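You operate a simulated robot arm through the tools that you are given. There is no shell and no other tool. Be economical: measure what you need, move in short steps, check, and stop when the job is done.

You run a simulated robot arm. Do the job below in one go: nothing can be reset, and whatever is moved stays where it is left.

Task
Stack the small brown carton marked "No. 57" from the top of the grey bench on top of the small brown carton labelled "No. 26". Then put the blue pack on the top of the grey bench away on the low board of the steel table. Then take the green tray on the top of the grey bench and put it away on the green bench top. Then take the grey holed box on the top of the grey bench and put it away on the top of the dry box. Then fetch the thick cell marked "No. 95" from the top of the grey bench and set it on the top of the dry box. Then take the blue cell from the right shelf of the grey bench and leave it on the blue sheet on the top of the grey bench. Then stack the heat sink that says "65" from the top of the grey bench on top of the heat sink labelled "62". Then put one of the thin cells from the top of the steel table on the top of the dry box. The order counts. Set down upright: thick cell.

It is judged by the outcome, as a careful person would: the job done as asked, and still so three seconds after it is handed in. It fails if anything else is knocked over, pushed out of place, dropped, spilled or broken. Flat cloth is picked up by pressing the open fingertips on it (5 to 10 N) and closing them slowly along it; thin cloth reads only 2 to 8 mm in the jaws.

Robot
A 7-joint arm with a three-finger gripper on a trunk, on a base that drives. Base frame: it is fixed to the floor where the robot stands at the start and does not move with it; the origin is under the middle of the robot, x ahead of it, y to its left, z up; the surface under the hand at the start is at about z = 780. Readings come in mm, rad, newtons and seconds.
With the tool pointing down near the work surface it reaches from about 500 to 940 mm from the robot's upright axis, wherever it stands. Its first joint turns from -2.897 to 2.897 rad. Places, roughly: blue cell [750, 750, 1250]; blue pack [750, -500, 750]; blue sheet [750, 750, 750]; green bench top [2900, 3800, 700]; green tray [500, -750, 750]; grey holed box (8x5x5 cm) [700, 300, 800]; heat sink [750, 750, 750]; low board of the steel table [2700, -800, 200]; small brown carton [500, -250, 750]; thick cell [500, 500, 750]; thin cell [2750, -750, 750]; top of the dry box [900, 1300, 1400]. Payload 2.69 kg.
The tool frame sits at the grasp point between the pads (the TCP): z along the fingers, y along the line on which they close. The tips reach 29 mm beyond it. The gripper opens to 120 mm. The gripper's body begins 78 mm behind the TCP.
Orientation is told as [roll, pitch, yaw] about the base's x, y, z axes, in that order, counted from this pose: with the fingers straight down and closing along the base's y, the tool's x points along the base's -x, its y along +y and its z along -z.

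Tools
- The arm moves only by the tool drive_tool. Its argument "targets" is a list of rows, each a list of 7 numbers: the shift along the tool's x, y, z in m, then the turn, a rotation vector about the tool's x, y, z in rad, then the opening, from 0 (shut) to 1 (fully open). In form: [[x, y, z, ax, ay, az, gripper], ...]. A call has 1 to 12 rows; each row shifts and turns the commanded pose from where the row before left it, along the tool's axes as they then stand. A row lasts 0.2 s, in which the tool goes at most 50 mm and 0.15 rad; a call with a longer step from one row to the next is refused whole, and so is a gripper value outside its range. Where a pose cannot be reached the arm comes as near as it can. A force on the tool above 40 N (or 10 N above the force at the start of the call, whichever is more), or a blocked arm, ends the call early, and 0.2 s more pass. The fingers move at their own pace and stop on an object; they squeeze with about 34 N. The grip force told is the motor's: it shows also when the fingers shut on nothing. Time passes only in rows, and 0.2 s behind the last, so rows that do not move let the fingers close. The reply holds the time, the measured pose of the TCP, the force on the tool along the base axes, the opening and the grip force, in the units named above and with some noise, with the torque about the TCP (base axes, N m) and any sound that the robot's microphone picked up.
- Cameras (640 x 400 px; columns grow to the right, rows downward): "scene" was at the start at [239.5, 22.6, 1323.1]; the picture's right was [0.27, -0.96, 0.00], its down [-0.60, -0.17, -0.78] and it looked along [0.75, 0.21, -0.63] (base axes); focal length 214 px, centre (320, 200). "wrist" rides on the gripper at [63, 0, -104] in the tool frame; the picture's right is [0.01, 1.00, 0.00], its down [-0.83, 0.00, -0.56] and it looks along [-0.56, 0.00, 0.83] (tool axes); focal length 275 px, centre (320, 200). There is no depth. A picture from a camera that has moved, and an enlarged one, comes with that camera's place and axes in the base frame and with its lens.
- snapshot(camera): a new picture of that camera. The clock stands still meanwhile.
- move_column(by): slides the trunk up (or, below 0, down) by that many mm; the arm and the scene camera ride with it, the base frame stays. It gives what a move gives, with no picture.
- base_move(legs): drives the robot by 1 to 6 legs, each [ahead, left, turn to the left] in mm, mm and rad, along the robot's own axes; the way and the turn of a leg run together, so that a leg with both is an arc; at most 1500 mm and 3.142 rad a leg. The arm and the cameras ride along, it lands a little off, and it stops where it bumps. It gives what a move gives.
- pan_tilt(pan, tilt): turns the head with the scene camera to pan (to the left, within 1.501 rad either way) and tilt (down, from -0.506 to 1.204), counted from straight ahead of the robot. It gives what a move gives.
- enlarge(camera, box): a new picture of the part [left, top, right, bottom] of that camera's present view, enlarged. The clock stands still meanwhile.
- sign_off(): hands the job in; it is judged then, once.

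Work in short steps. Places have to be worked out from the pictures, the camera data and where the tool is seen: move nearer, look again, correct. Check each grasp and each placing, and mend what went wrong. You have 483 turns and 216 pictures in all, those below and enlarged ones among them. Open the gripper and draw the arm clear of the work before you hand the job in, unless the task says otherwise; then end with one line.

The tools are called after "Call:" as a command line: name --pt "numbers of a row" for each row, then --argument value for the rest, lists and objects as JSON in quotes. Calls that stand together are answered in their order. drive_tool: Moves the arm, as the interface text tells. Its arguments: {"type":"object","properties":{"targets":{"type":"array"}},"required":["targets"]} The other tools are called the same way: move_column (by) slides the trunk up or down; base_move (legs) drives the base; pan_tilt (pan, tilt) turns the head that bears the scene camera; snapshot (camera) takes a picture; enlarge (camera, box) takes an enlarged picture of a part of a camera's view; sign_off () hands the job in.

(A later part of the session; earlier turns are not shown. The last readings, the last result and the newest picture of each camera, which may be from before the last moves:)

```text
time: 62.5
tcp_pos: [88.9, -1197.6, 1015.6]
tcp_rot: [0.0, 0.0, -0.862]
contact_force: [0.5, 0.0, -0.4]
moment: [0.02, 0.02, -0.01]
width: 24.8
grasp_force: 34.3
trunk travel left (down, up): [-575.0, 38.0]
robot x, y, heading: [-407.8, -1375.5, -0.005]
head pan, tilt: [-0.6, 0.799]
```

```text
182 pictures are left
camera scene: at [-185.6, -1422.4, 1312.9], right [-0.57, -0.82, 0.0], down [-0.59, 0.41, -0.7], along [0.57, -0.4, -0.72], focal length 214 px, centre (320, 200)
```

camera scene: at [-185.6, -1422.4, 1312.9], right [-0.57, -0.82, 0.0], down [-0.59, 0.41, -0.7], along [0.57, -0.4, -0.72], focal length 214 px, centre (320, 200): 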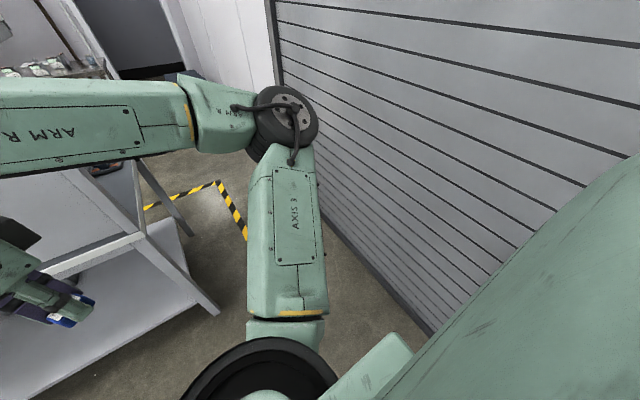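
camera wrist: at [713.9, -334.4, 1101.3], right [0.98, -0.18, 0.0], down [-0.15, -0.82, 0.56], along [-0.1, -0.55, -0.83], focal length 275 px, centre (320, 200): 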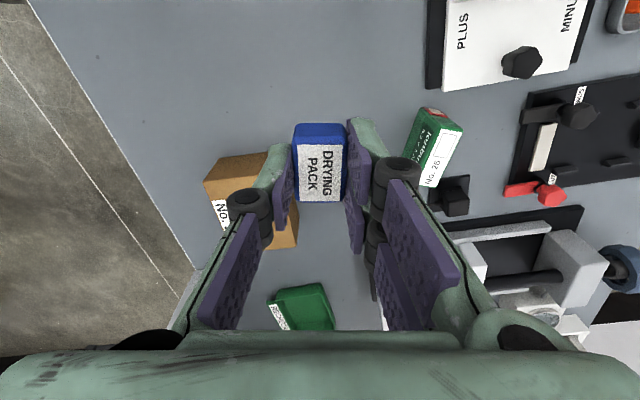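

Arm is now within ±300 mm of centre. I shift to y≈-1610 and drive ahead 1000 mm.

Call:
base_move --legs '[[0, -238, 0.006], [700, 0, 0]]'

Call:
pan_tilt --pan 0.3 --tilt 0.5

Call:
snapshot --camera "scene"

```text
time: 68.5
tcp_pos: [783.4, -1442.1, 1015.5]
tcp_rot: [0.001, 0.0, -0.866]
contact_force: [0.1, 0.6, -0.7]
moment: [-0.03, -0.01, 0.01]
width: 24.9
grasp_force: 34.1
trunk travel left (down, up): [-575.0, 38.0]
robot x, y, heading: [287.5, -1617.7, -0.006]
head pan, tilt: [-0.6, 0.799]
```

```text
time: 69.7
tcp_pos: [783.8, -1441.7, 1015.8]
tcp_rot: [0.0, 0.0, -0.863]
contact_force: [0.5, -0.6, -0.5]
moment: [-0.01, -0.01, 0.01]
width: 24.7
grasp_force: 34.1
trunk travel left (down, up): [-575.0, 38.0]
robot x, y, heading: [288.0, -1618.3, -0.011]
head pan, tilt: [0.3, 0.499]
```

```text
181 pictures are left
camera scene: at [529.6, -1594.0, 1338.8], right [0.29, -0.96, 0.0], down [-0.46, -0.14, -0.88], along [0.84, 0.25, -0.48], focal length 214 px, centre (320, 200)
```

scene: 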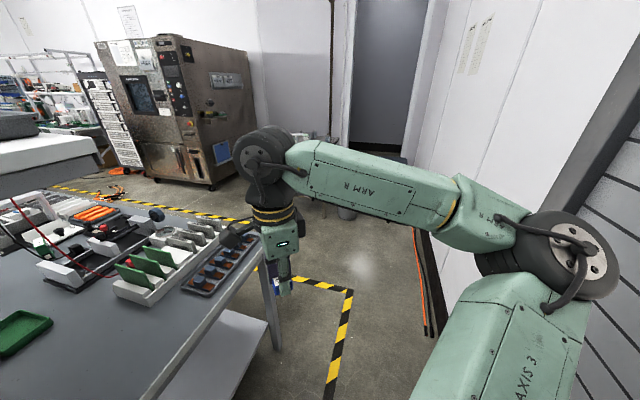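

Clear ahead. Drive 1100 mm further past the bench end.

Call:
base_move --legs '[[1100, 0, 0.01]]'

Call:
pan_tilt --pan 0.5 --tilt 0.5

Call:
snapshot --camera "scene"

```text
time: 75.3
tcp_pos: [1895.4, -1437.7, 1014.9]
tcp_rot: [0.001, 0.0, -0.853]
contact_force: [-0.1, -0.7, 0.0]
moment: [0.01, 0.02, 0.0]
width: 24.9
grasp_force: 33.4
trunk travel left (down, up): [-575.0, 38.0]
robot x, y, heading: [1395.2, -1621.7, 0.001]
head pan, tilt: [0.3, 0.499]
```

```text
time: 76.1
tcp_pos: [1894.3, -1436.9, 1016.2]
tcp_rot: [0.0, 0.001, -0.852]
contact_force: [0.3, 0.7, 0.1]
moment: [-0.01, 0.01, 0.0]
width: 24.6
grasp_force: 34.0
trunk travel left (down, up): [-575.0, 38.0]
robot x, y, heading: [1398.9, -1619.0, 0.007]
head pan, tilt: [0.499, 0.499]
```

```text
180 pictures are left
camera scene: at [1635.4, -1576.8, 1338.9], right [0.48, -0.88, 0.0], down [-0.42, -0.23, -0.88], along [0.77, 0.42, -0.48], focal length 214 px, centre (320, 200)
```

scene: 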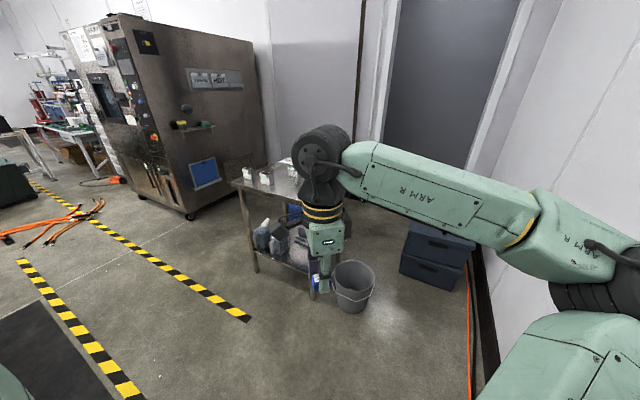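

Steel table front edge at x≈2490, y from -1050 to -530. I drive to about (1750,-800) and look with the arm aside.

Call:
base_move --legs '[[300, 0, -0.007], [0, 830, 0]]'

Call:
pan_tilt --pan -0.1 --tilt 0.7

Call:
snapshot --camera "scene"

```text
time: 84.7
tcp_pos: [2183.3, -582.0, 1015.9]
tcp_rot: [0.001, 0.0, -0.835]
contact_force: [-0.3, 0.4, -0.6]
moment: [0.03, 0.02, 0.02]
width: 24.7
grasp_force: 33.8
trunk travel left (down, up): [-575.0, 38.0]
robot x, y, heading: [1691.2, -772.5, 0.026]
head pan, tilt: [0.499, 0.499]
```

```text
time: 85.7
tcp_pos: [2182.6, -580.2, 1016.4]
tcp_rot: [0.001, -0.001, -0.833]
contact_force: [-0.3, -0.1, 0.0]
moment: [-0.02, 0.01, 0.03]
width: 24.9
grasp_force: 33.8
trunk travel left (down, up): [-575.0, 38.0]
robot x, y, heading: [1689.1, -770.5, 0.019]
head pan, tilt: [-0.099, 0.7]
```

```text
179 pictures are left
camera scene: at [1932.3, -776.6, 1321.2], right [-0.08, -1.0, 0.0], down [-0.64, 0.05, -0.77], along [0.76, -0.06, -0.64], focal length 214 px, centre (320, 200)
```

scene: 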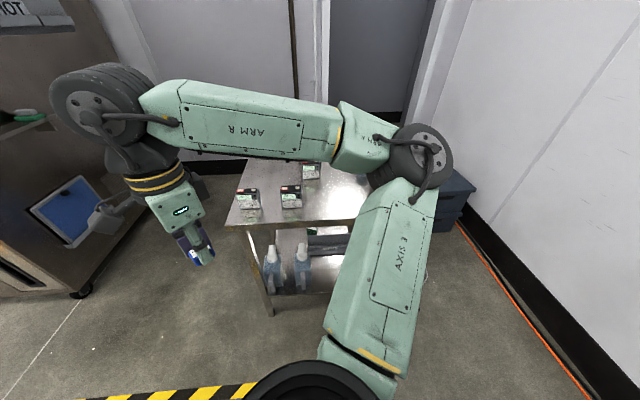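

I lower the trunk 450 mm to look at the low board.

Call:
move_column --by -450

Call:
pan_tilt --pan 0.0 --tilt 0.5

Call:
snapshot --camera "scene"

```text
refused: -450 is not a number from -400 to 400
```

```text
time: 86.4
tcp_pos: [2182.9, -581.2, 1015.7]
tcp_rot: [0.0, 0.0, -0.83]
contact_force: [-0.2, 0.0, 0.1]
moment: [0.01, 0.03, 0.01]
width: 25.1
grasp_force: 34.2
trunk travel left (down, up): [-575.0, 38.0]
robot x, y, heading: [1693.3, -772.9, 0.022]
head pan, tilt: [0.0, 0.499]
```

```text
178 pictures are left
camera scene: at [1938.6, -768.1, 1338.8], right [0.02, -1.0, 0.0], down [-0.48, -0.01, -0.88], along [0.88, 0.02, -0.48], focal length 214 px, centre (320, 200)
```

scene: 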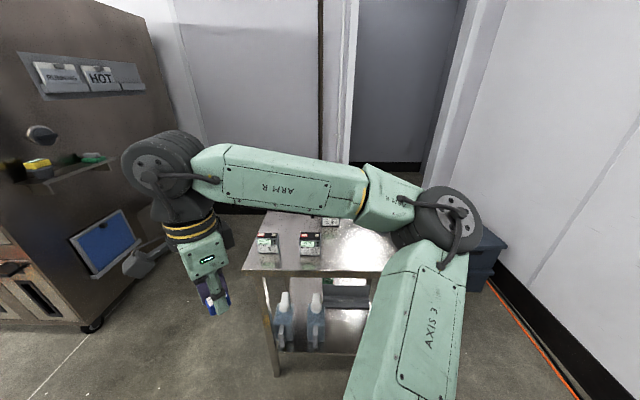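

Call:
move_column --by -400

Call:
pan_tilt --pan 0.0 --tilt 0.6

Call:
snapshot --camera "scene"

Call:
snapshot --camera "wrist"

```text
time: 90.2
tcp_pos: [2182.4, -581.7, 616.8]
tcp_rot: [0.001, -0.001, -0.833]
contact_force: [-0.8, 0.4, -0.5]
moment: [-0.05, 0.01, 0.02]
width: 24.6
grasp_force: 34.0
trunk travel left (down, up): [-175.0, 438.0]
robot x, y, heading: [1692.0, -774.0, 0.027]
head pan, tilt: [0.0, 0.499]
```

```text
time: 90.9
tcp_pos: [2183.6, -582.3, 616.4]
tcp_rot: [0.001, 0.001, -0.833]
contact_force: [0.7, 0.3, -0.8]
moment: [-0.04, 0.03, 0.01]
width: 24.8
grasp_force: 34.0
trunk travel left (down, up): [-175.0, 438.0]
robot x, y, heading: [1691.7, -776.1, 0.025]
head pan, tilt: [0.0, 0.6]
```

```text
177 pictures are left
camera scene: at [1936.0, -768.1, 929.8], right [0.02, -1.0, 0.0], down [-0.56, -0.01, -0.83], along [0.83, 0.02, -0.56], focal length 214 px, centre (320, 200)
```

scene: 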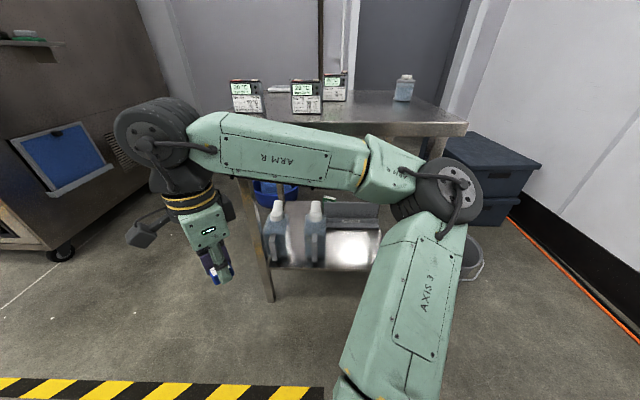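

```text
176 pictures are left
camera wrist: at [2140.6, -534.6, 720.2], right [0.74, 0.68, 0.0], down [0.56, -0.61, 0.56], along [0.38, -0.41, -0.83], focal length 275 px, centre (320, 200)
```

wrist: 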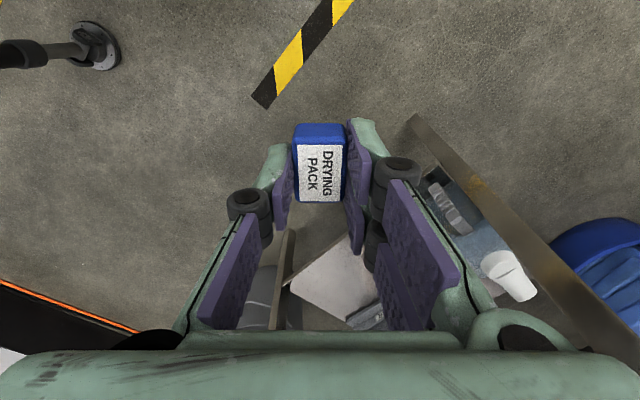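

The low board (z≈235) has two bottles on its front-left; its front-right is free near (2555,-890). I shift the base right, straighten the heading, lower fully and turn the tool to yaw ≈0.

Call:
base_move --legs '[[0, -115, -0.025]]'

Call:
move_column --by -175

Call:
drive_tool --pt "0 0 0 0 0 -0.14 0.1" --pt "0 0 0 0 0 -0.14 0.1" --pt "0 0 0 0 0 -0.14 0.1" --pt "0 0 0 0 0 -0.14 0.1" --pt "0 0 0 0 0 -0.14 0.1" --pt "0 0 0 0 0 -0.13 0.1" --pt "0 0 0 0 0 0 0.1"

Call:
snapshot --camera "scene"

Call:
snapshot --camera "wrist"

```text
time: 92.5
tcp_pos: [2188.8, -708.9, 617.0]
tcp_rot: [0.0, -0.001, -0.859]
contact_force: [0.1, -0.4, -0.5]
moment: [0.02, 0.03, -0.05]
width: 24.8
grasp_force: 34.7
trunk travel left (down, up): [-175.0, 438.0]
robot x, y, heading: [1692.0, -891.0, -0.006]
head pan, tilt: [0.0, 0.6]
```

```text
time: 94.6
tcp_pos: [2186.2, -707.7, 524.8]
tcp_rot: [0.006, -0.008, -0.853]
contact_force: [-0.6, -0.5, 0.1]
moment: [-0.02, -0.03, 0.0]
width: 24.7
grasp_force: 34.3
trunk travel left (down, up): [-78.0, 535.0]
robot x, y, heading: [1692.7, -888.0, 0.0]
head pan, tilt: [0.0, 0.6]
stopped: the arm was blocked; the commanded pose is now the measured one
```

```text
time: 96.2
tcp_pos: [2186.7, -708.0, 524.9]
tcp_rot: [-0.002, -0.01, -0.021]
contact_force: [0.3, -0.5, 0.6]
moment: [0.02, 0.02, 0.0]
width: 24.6
grasp_force: 34.0
trunk travel left (down, up): [-78.0, 535.0]
robot x, y, heading: [1694.8, -888.7, -0.002]
head pan, tilt: [0.0, 0.6]
```

```text
175 pictures are left
camera scene: at [1935.1, -890.2, 836.5], right [0.0, -1.0, 0.0], down [-0.56, 0.0, -0.83], along [0.83, 0.0, -0.56], focal length 214 px, centre (320, 200)
```

scene: 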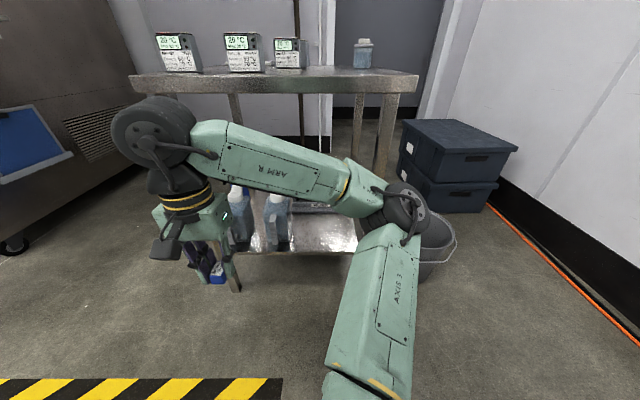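

```text
174 pictures are left
camera wrist: at [2123.1, -705.7, 628.4], right [0.02, 1.0, 0.0], down [0.83, -0.01, 0.56], along [0.56, -0.01, -0.83], focal length 275 px, centre (320, 200)
```

wrist: 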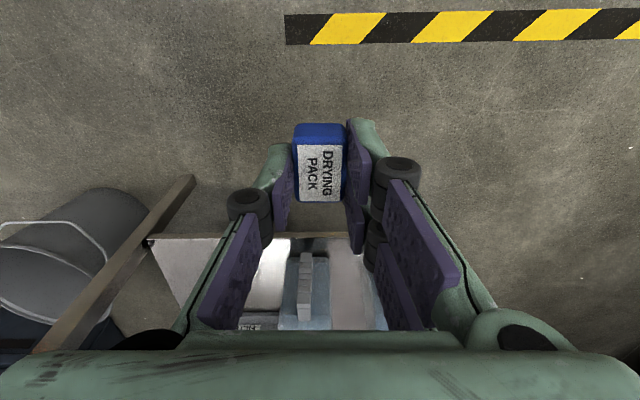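

The lowering was blocked slightly early (arm folded near the body). I extend the arm forward and centre first, still in front of the table.

Call:
drive_tool --pt "-0.03 -0.03 0.005 0 0.01 0 0.1" --pt "-0.03 -0.03 0.01 0 0 0 0.1" --pt "-0.03 -0.03 0.01 0 0 0 0.1" --pt "-0.03 -0.03 0.02 0 0 0 0.1" --pt "-0.03 -0.03 0.02 0 0 0 0.1" --pt "-0.03 -0.03 0.02 0 0 0 0.1" --pt "0 0 0.03 0 0 0 0.1" --pt "0 0 0.03 0 0 0 0.1" --pt "0 0 0 0 0 0 0.1"

Call:
snapshot --camera "scene"

Call:
snapshot --camera "wrist"

```text
time: 98.2
tcp_pos: [2363.2, -890.3, 379.6]
tcp_rot: [-0.004, 0.002, -0.022]
contact_force: [0.1, -0.1, -0.8]
moment: [-0.03, 0.02, -0.02]
width: 24.5
grasp_force: 34.0
trunk travel left (down, up): [-78.0, 535.0]
robot x, y, heading: [1692.5, -891.4, -0.006]
head pan, tilt: [0.0, 0.6]
```

```text
173 pictures are left
camera scene: at [1935.0, -890.9, 836.6], right [0.0, -1.0, 0.0], down [-0.56, 0.0, -0.83], along [0.83, 0.0, -0.56], focal length 214 px, centre (320, 200)
```

scene: 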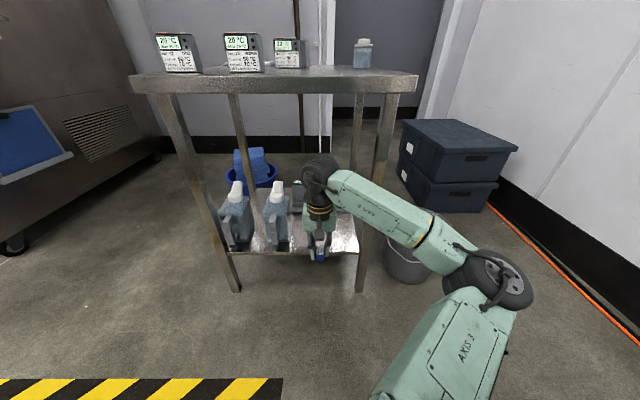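

```text
172 pictures are left
camera wrist: at [2300.9, -889.5, 483.7], right [0.02, 1.0, 0.0], down [0.83, -0.01, 0.55], along [0.55, -0.01, -0.83], focal length 275 px, centre (320, 200)
```

wrist: 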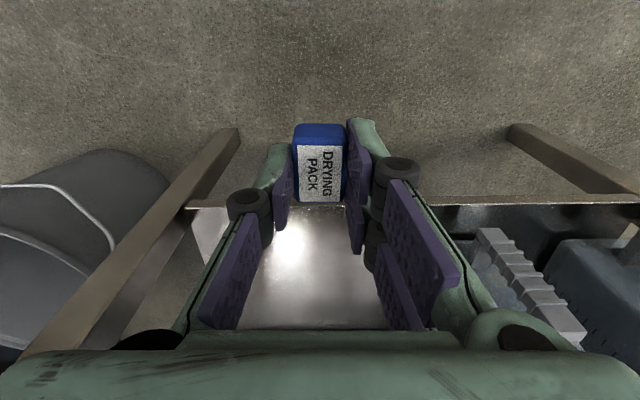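

Clear view: board front edge x≈2475, z≈235; legs at y≈-1050 and -540; bottle edge y≈-770. I lower and go in to (2545,-890).

Call:
drive_tool --pt "0 0 0.03 0 0 0 0.1" --pt "0 0 0.03 0 0 0 0.1" --pt "0 0 0.02 0 0 0 0.1" --pt "-0.04 0 0 0 0 0 0.1" --pt "-0.04 0 0 0 0 0 0.1" --pt "-0.04 0 0 0 0 0 0.1" --pt "-0.04 0 0 0 0 0 0.1" --pt "-0.022 0 0 0 0 0 0.1" --pt "0 0 0 0 0 0 0.1"

Call:
snapshot --camera "scene"

Call:
snapshot --camera "wrist"

```text
time: 100.2
tcp_pos: [2543.3, -896.6, 300.2]
tcp_rot: [-0.006, -0.004, -0.021]
contact_force: [-0.5, -0.2, -1.4]
moment: [-0.02, 0.0, 0.01]
width: 24.7
grasp_force: 34.2
trunk travel left (down, up): [-78.0, 535.0]
robot x, y, heading: [1688.0, -888.7, -0.004]
head pan, tilt: [0.0, 0.6]
```

```text
171 pictures are left
camera scene: at [1933.5, -889.1, 836.6], right [0.0, -1.0, 0.0], down [-0.56, 0.0, -0.83], along [0.83, 0.0, -0.56], focal length 214 px, centre (320, 200)
```

scene: 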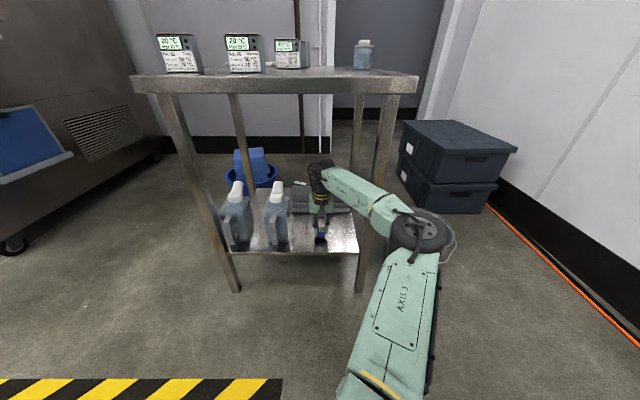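

```text
170 pictures are left
camera wrist: at [2480.8, -895.4, 403.8], right [0.02, 1.0, 0.0], down [0.83, -0.01, 0.56], along [0.56, -0.01, -0.83], focal length 275 px, centre (320, 200)
```

wrist: 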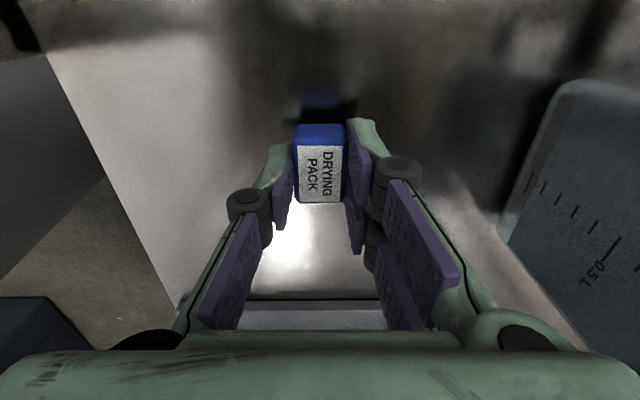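

Over the free spot. I lower gently until contact.

Call:
drive_tool --pt "0 0 0.012 0 0 0 0.1" --pt "0 0 0.008 0 0 0 0.1" --pt "0 0 0.004 0 0 0 0.1" --pt "0 0 0 0 0 0 0.1"

Call:
enlarge --camera "scene" --box '[260, 170, 380, 270]'

```text
time: 101.2
tcp_pos: [2545.6, -896.4, 278.5]
tcp_rot: [-0.004, -0.006, -0.02]
contact_force: [1.4, 3.3, 28.1]
moment: [0.14, -0.1, 0.01]
width: 25.0
grasp_force: 34.3
trunk travel left (down, up): [-78.0, 535.0]
robot x, y, heading: [1689.8, -889.1, -0.001]
head pan, tilt: [0.0, 0.6]
```

```text
4.00 times, centred on (320, 220) of scene
camera zoom: at [1934.2, -890.2, 836.7], right [0.0, -1.0, 0.0], down [-0.56, 0.0, -0.83], along [0.83, 0.0, -0.56], focal length 858 px, centre (320, 120)
```

zoom: 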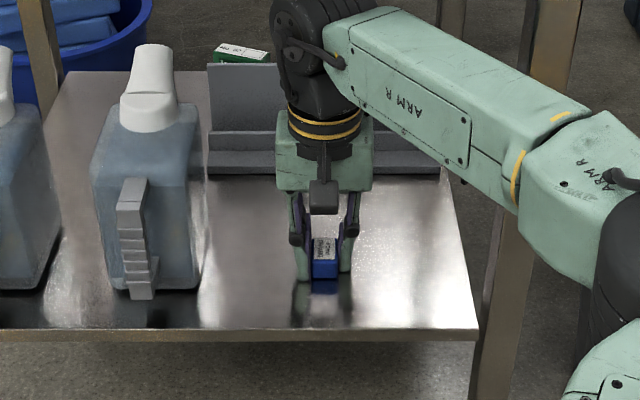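

Contact at z≈278. Back off 1 mm, open modestly, lift 40 mm and check.

Call:
drive_tool --pt "0 0 -0.0012 0 0 0 0.1" --pt "0 0 0 0 0 0 0.25" --pt "0 0 0 0 0 0 0.45" --pt "0 0 0 0 0 0 0.45" --pt "0 0 -0.02 0 0 0 0.45" --pt "0 0 -0.03 0 0 0 0.45" --pt "0 0 0 0 0 0 0.45"

Call:
snapshot --camera "wrist"

```text
time: 102.8
tcp_pos: [2542.9, -896.5, 327.4]
tcp_rot: [-0.007, 0.0, -0.022]
contact_force: [-0.5, -0.2, 0.1]
moment: [0.03, 0.03, 0.02]
width: 54.1
grasp_force: 0.0
trunk travel left (down, up): [-78.0, 535.0]
robot x, y, heading: [1693.0, -891.2, -0.004]
head pan, tilt: [0.0, 0.6]
```

```text
168 pictures are left
camera wrist: at [2480.2, -895.5, 431.6], right [0.02, 1.0, 0.0], down [0.83, -0.01, 0.56], along [0.56, -0.01, -0.83], focal length 275 px, centre (320, 200)
```

wrist: 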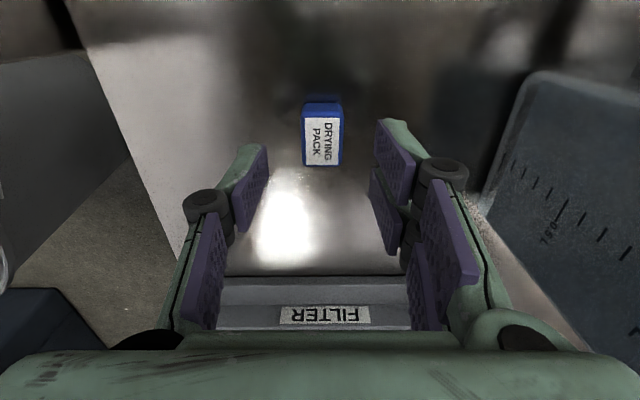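

Pack stands on the low board. I withdraw the arm straight back and then raise the trunk.

Call:
drive_tool --pt "0.045 0 0 0 0 0 0.45" --pt "0.045 0 0 0 0 0 0.45" --pt "0.045 0 0 0 0 0 0.45" --pt "0.045 0 0 0 0 0 0.45" --pt "0.04 0.02 -0.01 0 0 0 0.45" --pt "0.02 0.04 -0.02 0 0 0 0.45" --pt "0.01 0.04 -0.02 0 0 0 0.45" --pt "0 0.04 -0.02 0 0 0 0.45" --pt "0 0.04 -0.02 0 0 0 0.45" --pt "0 0 0 0 0 0 0.45"

Call:
move_column --by 400

Call:
move_column --by 135

Call:
pan_tilt --pan 0.0 --tilt 0.65

Call:
snapshot --camera "scene"

```text
time: 105.0
tcp_pos: [2298.8, -711.5, 417.7]
tcp_rot: [-0.006, -0.002, -0.023]
contact_force: [-0.4, -0.1, 0.6]
moment: [-0.02, 0.0, -0.03]
width: 53.9
grasp_force: 0.0
trunk travel left (down, up): [-78.0, 535.0]
robot x, y, heading: [1691.3, -893.4, 0.003]
head pan, tilt: [0.0, 0.6]
```

```text
time: 108.9
tcp_pos: [2298.9, -711.1, 812.3]
tcp_rot: [0.0, 0.006, -0.022]
contact_force: [0.9, 0.6, -0.2]
moment: [0.03, 0.01, 0.06]
width: 54.4
grasp_force: 0.0
trunk travel left (down, up): [-478.0, 135.0]
robot x, y, heading: [1691.6, -891.5, -0.004]
head pan, tilt: [0.0, 0.6]
```

```text
time: 110.5
tcp_pos: [2301.0, -711.9, 947.3]
tcp_rot: [-0.002, 0.006, -0.022]
contact_force: [0.6, 0.2, 0.4]
moment: [0.0, 0.01, 0.0]
width: 54.0
grasp_force: 0.1
trunk travel left (down, up): [-613.0, 0.0]
robot x, y, heading: [1692.4, -889.3, -0.001]
head pan, tilt: [0.0, 0.6]
```

```text
time: 111.1
tcp_pos: [2299.7, -711.5, 946.4]
tcp_rot: [-0.003, 0.005, -0.022]
contact_force: [0.3, -0.9, 0.7]
moment: [-0.03, -0.02, 0.0]
width: 54.1
grasp_force: 0.1
trunk travel left (down, up): [-613.0, 0.0]
robot x, y, heading: [1689.3, -888.8, -0.001]
head pan, tilt: [0.0, 0.649]
```

```text
167 pictures are left
camera scene: at [1935.7, -890.4, 1363.2], right [0.0, -1.0, 0.0], down [-0.6, 0.0, -0.8], along [0.8, 0.0, -0.6], focal length 214 px, centre (320, 200)
```

scene: 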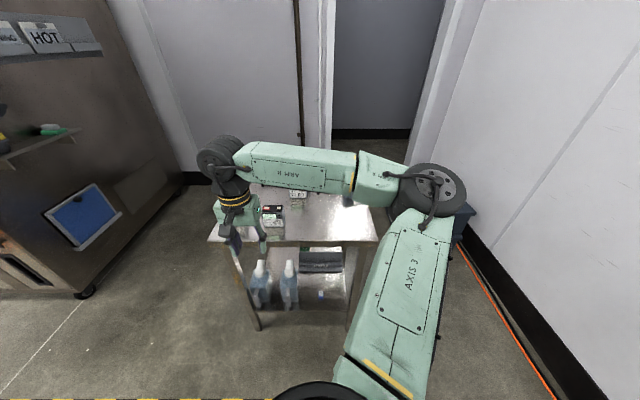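

Blue pack done. Next the green tray, which lies under the left-hand shelf behind the front panel, so I'll reach it from the bench's back side. I raise/tuck the arm and turn around.

Call:
drive_tool --pt "0.03 0 -0.025 0 0 0 0.6" --pt "0.03 0 -0.025 0 0 0 0.6" --pt "0.03 0 -0.025 0 0 0 0.6" --pt "0.03 0 -0.025 0 0 0 0.6" --pt "0 0 0 0 0 0 0.6"

Call:
base_move --legs '[[-50, 0, 0], [0, 0, 1.57], [0, 0, 1.57]]'

Call:
pan_tilt --pan 0.0 --tilt 0.55

Call:
snapshot --camera "scene"

```text
time: 112.3
tcp_pos: [2179.6, -710.2, 1047.8]
tcp_rot: [-0.004, 0.004, -0.021]
contact_force: [0.2, -0.3, -0.4]
moment: [-0.02, -0.01, 0.0]
width: 72.0
grasp_force: 0.0
trunk travel left (down, up): [-613.0, 0.0]
robot x, y, heading: [1693.4, -889.6, -0.005]
head pan, tilt: [0.0, 0.649]
```

```text
time: 121.0
tcp_pos: [1145.9, -1042.2, 1048.4]
tcp_rot: [-0.002, 0.005, 3.065]
contact_force: [0.0, 0.2, -0.2]
moment: [-0.04, -0.01, -0.01]
width: 72.3
grasp_force: 0.1
trunk travel left (down, up): [-613.0, 0.0]
robot x, y, heading: [1643.3, -885.7, 3.083]
head pan, tilt: [0.0, 0.649]
```

```text
time: 121.6
tcp_pos: [1144.1, -1042.1, 1047.4]
tcp_rot: [-0.001, 0.006, 3.066]
contact_force: [-0.6, 0.8, 0.6]
moment: [0.0, -0.01, 0.0]
width: 72.0
grasp_force: 0.0
trunk travel left (down, up): [-613.0, 0.0]
robot x, y, heading: [1644.9, -889.4, 3.084]
head pan, tilt: [0.0, 0.55]
```

```text
166 pictures are left
camera scene: at [1398.3, -875.7, 1371.9], right [0.06, 1.0, 0.0], down [0.52, -0.03, -0.85], along [-0.85, 0.05, -0.52], focal length 214 px, centre (320, 200)
```

scene: 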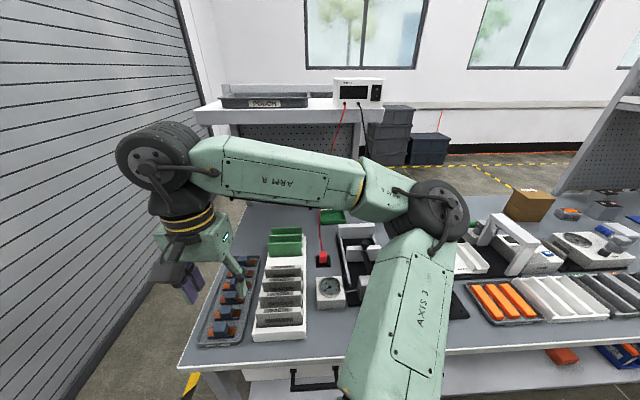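

The bench back edge is at x≈1155, so the tray (~(600,-770)) needs reach ~840–940 from here. I look steeply down to see how close the base can go.

Call:
pan_tilt --pan 0.9 --tilt 1.2

Call:
snapshot --camera "scene"

```text
time: 122.8
tcp_pos: [1144.5, -1042.7, 1047.4]
tcp_rot: [-0.001, 0.006, 3.065]
contact_force: [-0.3, 0.2, -0.6]
moment: [0.01, -0.01, 0.0]
width: 72.1
grasp_force: 0.1
trunk travel left (down, up): [-613.0, 0.0]
robot x, y, heading: [1642.7, -885.4, 3.084]
head pan, tilt: [0.901, 1.201]
```

```text
165 pictures are left
camera scene: at [1450.7, -922.6, 1322.9], right [-0.75, 0.67, 0.0], down [0.62, 0.7, -0.36], along [-0.24, -0.27, -0.93], focal length 214 px, centre (320, 200)
```

scene: 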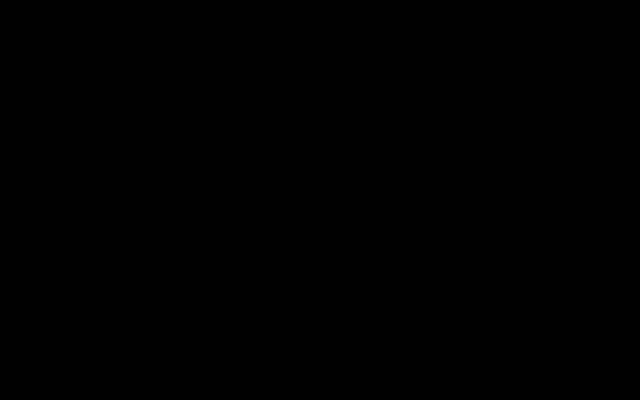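

That view is blocked by the arm; try the other side.

Call:
pan_tilt --pan -1.2 --tilt 1.1

Call:
snapshot --camera "scene"

```text
time: 124.8
tcp_pos: [1145.6, -1043.5, 1047.3]
tcp_rot: [-0.001, 0.005, 3.065]
contact_force: [0.2, -0.4, 0.2]
moment: [0.01, -0.02, 0.01]
width: 72.2
grasp_force: 0.1
trunk travel left (down, up): [-613.0, 0.0]
robot x, y, heading: [1643.5, -894.4, 3.081]
head pan, tilt: [-1.201, 1.1]
```

```text
164 pictures are left
camera scene: at [1468.5, -820.8, 1328.8], right [0.95, 0.31, 0.0], down [0.27, -0.85, -0.45], along [-0.14, 0.43, -0.89], focal length 214 px, centre (320, 200)
```

scene: 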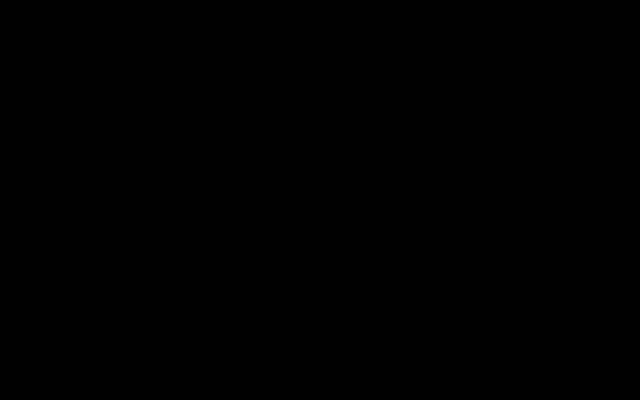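

Camera inside the body there. Better plan: the tray can be reached from the bench's right end (robot at about (620,-1620) facing +y), avoiding cables and panel. I turn to face +y in the open and go to the corridor mouth to look.

Call:
base_move --legs '[[0, 0, -1.51], [-720, 0, 0], [0, 350, 0]]'

Call:
pan_tilt --pan 0.6 --tilt 0.4

Call:
snapshot --camera "scene"

```text
time: 135.4
tcp_pos: [1111.2, -1117.3, 1047.4]
tcp_rot: [-0.001, 0.005, 1.555]
contact_force: [-0.3, -1.3, -0.6]
moment: [0.05, 0.0, 0.0]
width: 71.8
grasp_force: 0.1
trunk travel left (down, up): [-613.0, 0.0]
robot x, y, heading: [1289.2, -1602.5, 1.573]
head pan, tilt: [-1.201, 1.1]
```

```text
time: 137.2
tcp_pos: [1109.7, -1116.7, 1047.5]
tcp_rot: [-0.003, 0.007, 1.555]
contact_force: [0.8, -0.6, -0.1]
moment: [0.0, 0.0, 0.01]
width: 72.0
grasp_force: 0.1
trunk travel left (down, up): [-613.0, 0.0]
robot x, y, heading: [1291.1, -1601.9, 1.575]
head pan, tilt: [0.6, 0.4]
```

```text
163 pictures are left
camera scene: at [1241.4, -1372.8, 1385.7], right [0.82, 0.57, 0.0], down [0.22, -0.32, -0.92], along [-0.52, 0.76, -0.39], focal length 214 px, centre (320, 200)
```

scene: 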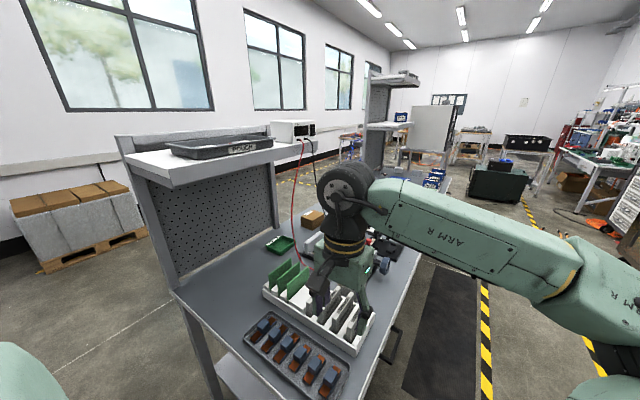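

Good view: no obstruction from the right end; tray near (600,-770) under the shelf's back edge. I move the tool more to the robot's right, then slide in with the arm kept above the connector tray, later lowering below shelf height.

Call:
drive_tool --pt "0 -0.045 0 0 0 0 0.6" --pt "0 -0.045 0 0 0 0 0.6" --pt "0 -0.045 0 0 0 0 0.6" --pt "0 -0.045 0 0 0 0 0.6" --pt "0 -0.045 0 0 0 0 0.6" --pt "0 0 0 0 0 0 0.6"

Call:
base_move --legs '[[-20, 480, 0]]'

Call:
pan_tilt --pan 0.4 --tilt 0.6

Call:
snapshot --camera "scene"

```text
time: 138.6
tcp_pos: [1334.2, -1121.7, 1047.9]
tcp_rot: [-0.002, 0.007, 1.554]
contact_force: [-0.4, 0.2, -0.6]
moment: [0.03, 0.01, 0.0]
width: 71.9
grasp_force: 0.1
trunk travel left (down, up): [-613.0, 0.0]
robot x, y, heading: [1288.7, -1604.0, 1.573]
head pan, tilt: [0.6, 0.4]
```

```text
time: 142.8
tcp_pos: [857.9, -1141.4, 1047.4]
tcp_rot: [-0.002, 0.006, 1.55]
contact_force: [-0.1, -0.8, -0.4]
moment: [-0.04, 0.05, -0.01]
width: 72.1
grasp_force: 0.0
trunk travel left (down, up): [-613.0, 0.0]
robot x, y, heading: [814.9, -1624.8, 1.57]
head pan, tilt: [0.6, 0.4]
```

```text
time: 143.6
tcp_pos: [857.0, -1140.5, 1047.2]
tcp_rot: [-0.002, 0.005, 1.547]
contact_force: [0.4, -0.1, -0.6]
moment: [0.0, -0.03, -0.01]
width: 72.0
grasp_force: 0.1
trunk travel left (down, up): [-613.0, 0.0]
robot x, y, heading: [811.8, -1622.9, 1.566]
head pan, tilt: [0.4, 0.6]
```

```text
162 pictures are left
camera scene: at [780.5, -1387.6, 1367.5], right [0.92, 0.39, 0.0], down [0.22, -0.52, -0.83], along [-0.32, 0.76, -0.56], focal length 214 px, centre (320, 200)
```

scene: 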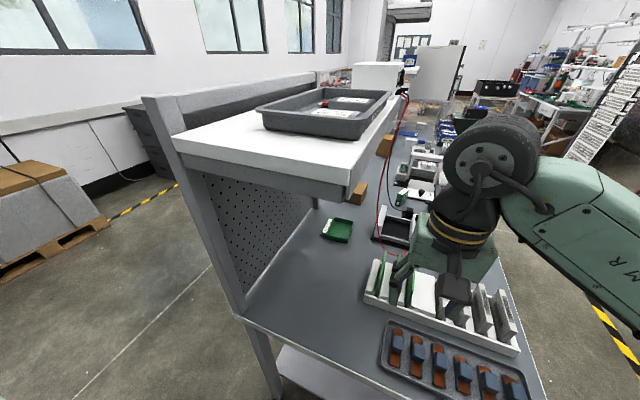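

Tray at ≈(597,-778). I slide 50 mm further, narrow the gripper, lower the trunk 175 mm (below shelf level), then slide on to x≈620.

Call:
base_move --legs '[[0, 50, 0.004]]'

Call:
drive_tool --pt "0 0 0 0 0 0 0.3" --pt "0 0 0 0 0 0 0.3" --pt "0 0 0 0 0 0 0.3"

Call:
move_column --by -175

Call:
snapshot --camera "scene"

```text
time: 144.7
tcp_pos: [804.6, -1140.6, 1047.6]
tcp_rot: [-0.004, 0.005, 1.553]
contact_force: [0.5, 0.0, -0.7]
moment: [-0.04, -0.04, -0.02]
width: 72.1
grasp_force: 0.1
trunk travel left (down, up): [-613.0, 0.0]
robot x, y, heading: [760.7, -1628.5, 1.578]
head pan, tilt: [0.4, 0.6]
```

```text
time: 145.5
tcp_pos: [803.8, -1140.5, 1047.4]
tcp_rot: [-0.002, 0.006, 1.555]
contact_force: [-0.1, -0.3, -0.1]
moment: [0.02, 0.02, -0.02]
width: 35.8
grasp_force: 0.1
trunk travel left (down, up): [-613.0, 0.0]
robot x, y, heading: [764.6, -1627.1, 1.574]
head pan, tilt: [0.4, 0.6]
```

```text
time: 147.4
tcp_pos: [805.1, -1140.5, 872.7]
tcp_rot: [-0.001, 0.005, 1.553]
contact_force: [-0.5, 0.2, -0.7]
moment: [0.03, 0.0, 0.02]
width: 36.1
grasp_force: 0.1
trunk travel left (down, up): [-438.0, 175.0]
robot x, y, heading: [766.2, -1621.9, 1.572]
head pan, tilt: [0.4, 0.6]
```

```text
161 pictures are left
camera scene: at [728.9, -1387.9, 1192.5], right [0.92, 0.39, 0.0], down [0.22, -0.52, -0.83], along [-0.32, 0.76, -0.56], focal length 214 px, centre (320, 200)
```

scene: 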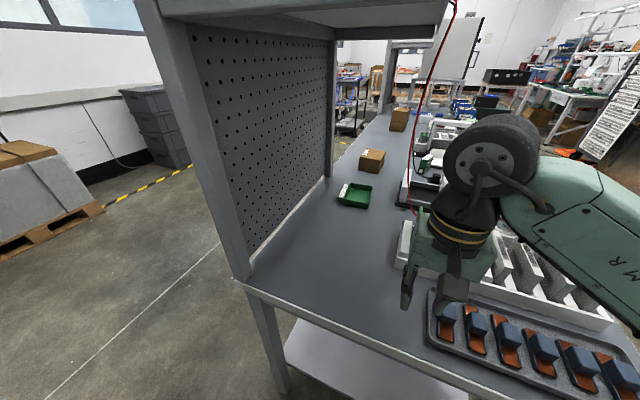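

Now below shelf height. Slide on to x≈620.

Call:
base_move --legs '[[0, 145, 0]]'

Call:
snapshot --camera "wrist"

Call:
enlarge --camera "scene" --box '[280, 130, 480, 255]'

```text
time: 149.2
tcp_pos: [664.8, -1141.6, 872.8]
tcp_rot: [-0.002, 0.005, 1.551]
contact_force: [-0.7, -0.5, 0.1]
moment: [0.0, -0.01, 0.0]
width: 36.1
grasp_force: 0.0
trunk travel left (down, up): [-438.0, 175.0]
robot x, y, heading: [623.3, -1623.3, 1.572]
head pan, tilt: [0.4, 0.6]
```

```text
160 pictures are left
camera wrist: at [663.0, -1203.6, 977.5], right [-1.0, 0.02, 0.0], down [0.01, 0.83, 0.55], along [0.01, 0.55, -0.83], focal length 275 px, centre (320, 200)
```

wrist: 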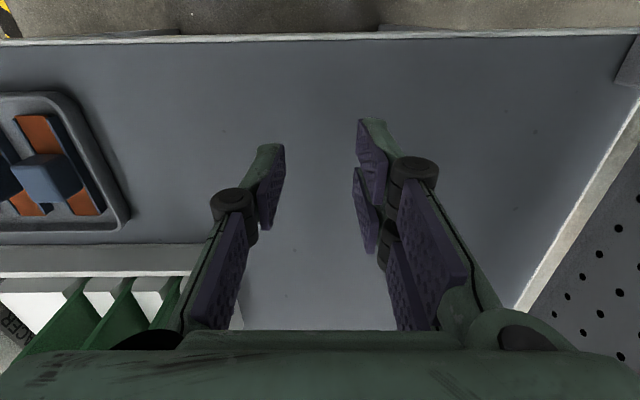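

```text
3.20 times, centred on (380, 192) of scene
camera zoom: at [587.6, -1387.7, 1192.5], right [0.92, 0.39, 0.0], down [0.22, -0.52, -0.83], along [-0.32, 0.76, -0.56], focal length 686 px, centre (128, 224)
```

zoom: 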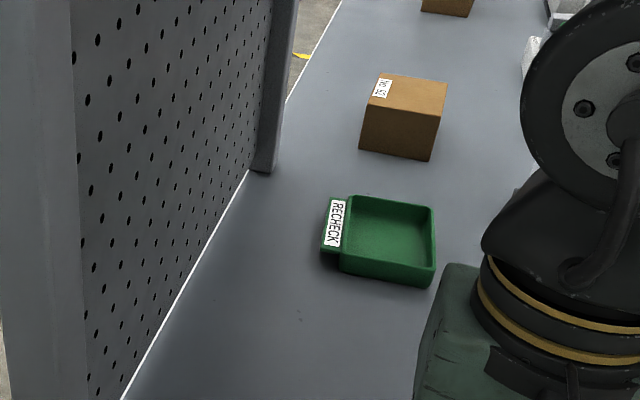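

The tray (label RECHECK on a tab at its -x side) spans about x 565–650, y -735…-833. I'll pinch its +x wall with the present orientation near (651,-812). Advance at z≈873 with the gripper at ~36 mm.

Call:
drive_tool --pt "-0.041 0.0016 0 0 0 0 0.3" --pt "-0.041 0.0016 0 0 0 0 0.3" --pt "-0.041 0.0016 0 0 0 0 0.3" --pt "-0.041 0.0016 0 0 0 0 0.3" --pt "-0.041 0.0016 0 0 0 0 0.3" --pt "-0.041 0.0016 0 0 0 0 0.3" --pt "-0.041 0.0016 0 0 0 0 0.3" --pt "-0.03 0.0016 0 0 0 0 0.3" --pt "0 0 0 0 0 0 0.3"

Call:
snapshot --camera "wrist"

Call:
snapshot --camera "scene"

```text
time: 151.2
tcp_pos: [657.0, -824.5, 871.5]
tcp_rot: [-0.003, 0.007, 1.55]
contact_force: [0.6, -0.2, 0.0]
moment: [0.01, 0.01, 0.02]
width: 35.9
grasp_force: 0.2
trunk travel left (down, up): [-438.0, 175.0]
robot x, y, heading: [621.6, -1624.3, 1.571]
head pan, tilt: [0.4, 0.6]
```

```text
158 pictures are left
camera wrist: at [655.9, -887.1, 976.3], right [-1.0, 0.02, 0.0], down [0.01, 0.83, 0.55], along [0.01, 0.55, -0.83], focal length 275 px, centre (320, 200)
```

wrist: 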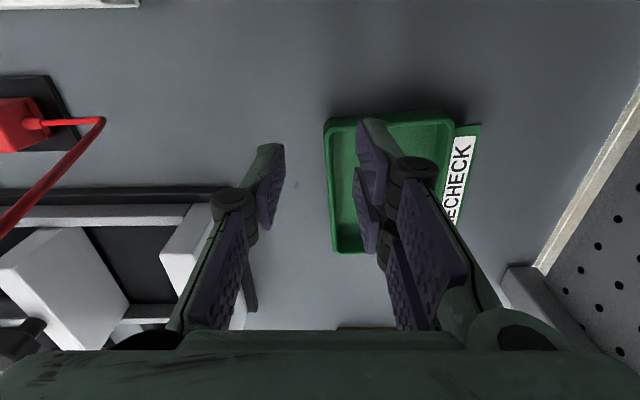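

```text
157 pictures are left
camera scene: at [587.6, -1387.7, 1192.5], right [0.92, 0.39, 0.0], down [0.22, -0.52, -0.83], along [-0.32, 0.76, -0.56], focal length 214 px, centre (320, 200)
```

scene: 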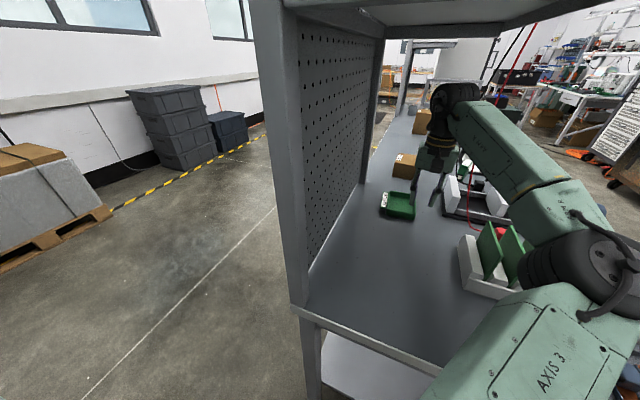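

Wall runs (653,-833)→(645,-729). I align yaw (+0.09), shift to (648.5,-800) and descend to z≈835 to check.

Call:
drive_tool --pt "-0.024 0.0085 0 0 0 -0.095 0.3" --pt "0 0 0.02 0 0 0 0.3" --pt "0 0 0.016 0 0 0 0.3" --pt "0 0 0 0 0 0 0.3"

Call:
snapshot --camera "wrist"

```text
time: 152.2
tcp_pos: [650.1, -800.2, 833.7]
tcp_rot: [-0.002, 0.004, 1.644]
contact_force: [-0.9, -0.3, 0.4]
moment: [-0.03, -0.02, 0.0]
width: 35.7
grasp_force: 0.0
trunk travel left (down, up): [-438.0, 175.0]
robot x, y, heading: [623.9, -1626.6, 1.566]
head pan, tilt: [0.4, 0.6]
```

```text
156 pictures are left
camera wrist: at [654.8, -862.2, 939.2], right [-1.0, -0.08, 0.0], down [-0.07, 0.83, 0.55], along [-0.04, 0.55, -0.83], focal length 275 px, centre (320, 200)
```

wrist: 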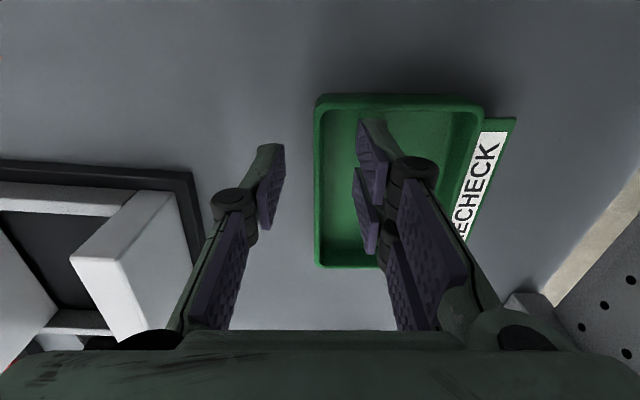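

Wall is midway between the fingertips and parallel. Descend 12 mm and close.

Call:
drive_tool --pt "0 0 0.012 0 0 0 0.3" --pt "0 0 0 0 0 0 0.15" --pt "0 0 0 0 0 0 0.0" --pt "0 0 0 0 0 0 0.0" --pt "0 0 0 0 0 0 0.0"

```text
time: 153.4
tcp_pos: [650.1, -800.1, 821.9]
tcp_rot: [-0.001, 0.006, 1.644]
contact_force: [-0.5, -0.1, -0.2]
moment: [-0.05, 0.02, -0.03]
width: 6.2
grasp_force: 32.8
trunk travel left (down, up): [-438.0, 175.0]
robot x, y, heading: [622.1, -1625.1, 1.57]
head pan, tilt: [0.4, 0.6]
```

Wall pinched (6.2 mm). Lift 60 mm and check.

Call:
drive_tool --pt "0 0 -0.01 0 0 0 0.0" --pt "0 0 -0.025 0 0 0 0.0" --pt "0 0 -0.025 0 0 0 0.0" --pt "0 0 0 0 0 0 0.0"

Call:
snapshot --camera "wrist"

```text
time: 154.4
tcp_pos: [648.9, -799.1, 882.9]
tcp_rot: [-0.001, 0.006, 1.646]
contact_force: [-0.1, 0.9, -0.6]
moment: [-0.04, -0.1, 0.01]
width: 6.1
grasp_force: 32.1
trunk travel left (down, up): [-438.0, 175.0]
robot x, y, heading: [618.8, -1624.8, 1.573]
head pan, tilt: [0.4, 0.6]
```

```text
155 pictures are left
camera wrist: at [654.2, -862.0, 987.1], right [-1.0, -0.08, 0.0], down [-0.07, 0.83, 0.55], along [-0.04, 0.55, -0.83], focal length 275 px, centre (320, 200)
```

wrist: 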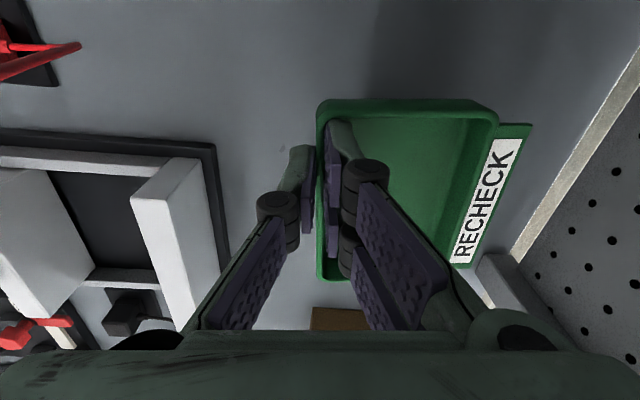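

Tray held level. Retract toward the robot at the same height (below the shelf).

Call:
drive_tool --pt "0.043 -0.002 0 0 0 0 0.0" --pt "0.043 -0.002 0 0 0 0 0.0" --pt "0.043 -0.002 0 0 0 0 0.0" --pt "0.043 -0.002 0 0 0 0 0.0" --pt "0.043 -0.002 0 0 0 0 0.0" --pt "0.043 -0.002 0 0 0 0 0.0" --pt "0.043 -0.002 0 0 0 0 0.0" --pt "0.04 -0.002 0 0 0 0 0.0" --pt "0 0 0 0 0 0 0.0"

Call:
base_move --legs '[[0, -130, 0]]'

Call:
snapshot --camera "scene"

```text
time: 156.4
tcp_pos: [691.5, -1140.6, 888.0]
tcp_rot: [-0.002, 0.006, 1.643]
contact_force: [0.3, -0.1, -1.2]
moment: [-0.05, -0.09, 0.01]
width: 5.7
grasp_force: 32.8
trunk travel left (down, up): [-438.0, 175.0]
robot x, y, heading: [624.0, -1624.2, 1.567]
head pan, tilt: [0.4, 0.6]
```

```text
time: 158.0
tcp_pos: [820.6, -1140.7, 888.0]
tcp_rot: [-0.001, 0.007, 1.645]
contact_force: [-0.8, -0.4, -1.1]
moment: [-0.05, -0.04, -0.01]
width: 5.8
grasp_force: 32.8
trunk travel left (down, up): [-438.0, 175.0]
robot x, y, heading: [748.8, -1626.1, 1.566]
head pan, tilt: [0.4, 0.6]
```

```text
154 pictures are left
camera scene: at [716.5, -1387.8, 1192.4], right [0.92, 0.39, 0.0], down [0.22, -0.52, -0.83], along [-0.32, 0.76, -0.56], focal length 214 px, centre (320, 200)
```

scene: 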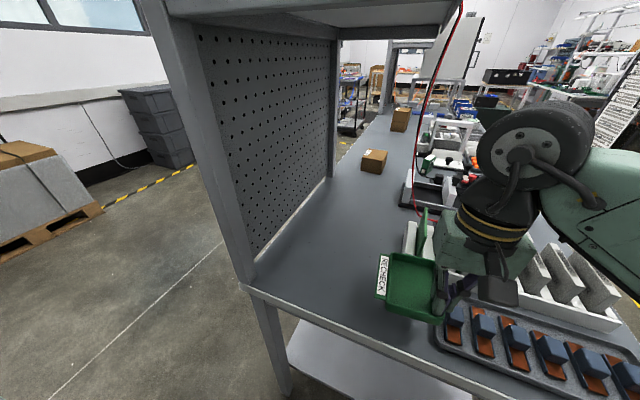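

Slide 30 mm more, then raise the trunk fully, and move out of the corridor.

Call:
base_move --legs '[[0, -35, 0]]'

Call:
move_column --by 175

Call:
base_move --legs '[[0, -850, 0]]'

Call:
pan_tilt --pan -0.1 --tilt 0.3

Call:
snapshot --camera "scene"

```text
time: 159.0
tcp_pos: [855.3, -1141.3, 887.8]
tcp_rot: [-0.001, 0.006, 1.645]
contact_force: [-0.3, 0.2, -0.8]
moment: [-0.05, -0.06, 0.0]
width: 6.1
grasp_force: 32.6
trunk travel left (down, up): [-438.0, 175.0]
robot x, y, heading: [782.7, -1620.7, 1.568]
head pan, tilt: [0.4, 0.6]
```

```text
time: 160.9
tcp_pos: [854.3, -1140.9, 1061.2]
tcp_rot: [-0.001, 0.007, 1.645]
contact_force: [0.2, 1.8, -0.9]
moment: [-0.05, -0.09, -0.02]
width: 6.0
grasp_force: 33.0
trunk travel left (down, up): [-613.0, 0.0]
robot x, y, heading: [780.5, -1627.9, 1.572]
head pan, tilt: [0.4, 0.6]
```

```text
time: 168.0
tcp_pos: [1719.4, -1149.8, 1062.3]
tcp_rot: [-0.002, 0.006, 1.628]
contact_force: [-0.2, -0.2, -1.4]
moment: [-0.06, -0.08, -0.02]
width: 5.8
grasp_force: 33.1
trunk travel left (down, up): [-613.0, 0.0]
robot x, y, heading: [1642.2, -1631.8, 1.556]
head pan, tilt: [0.4, 0.6]
```

```text
time: 168.9
tcp_pos: [1720.7, -1149.8, 1062.3]
tcp_rot: [-0.002, 0.005, 1.632]
contact_force: [-0.1, 0.9, -1.3]
moment: [-0.04, -0.07, -0.01]
width: 6.1
grasp_force: 32.6
trunk travel left (down, up): [-613.0, 0.0]
robot x, y, heading: [1646.5, -1628.8, 1.556]
head pan, tilt: [-0.099, 0.3]
```

```text
153 pictures are left
camera scene: at [1656.9, -1384.0, 1394.9], right [0.99, -0.11, 0.0], down [-0.03, -0.29, -0.96], along [0.11, 0.95, -0.3], focal length 214 px, centre (320, 200)
```

scene: 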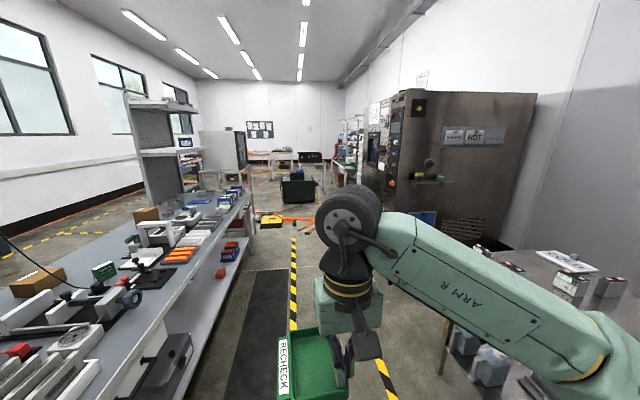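

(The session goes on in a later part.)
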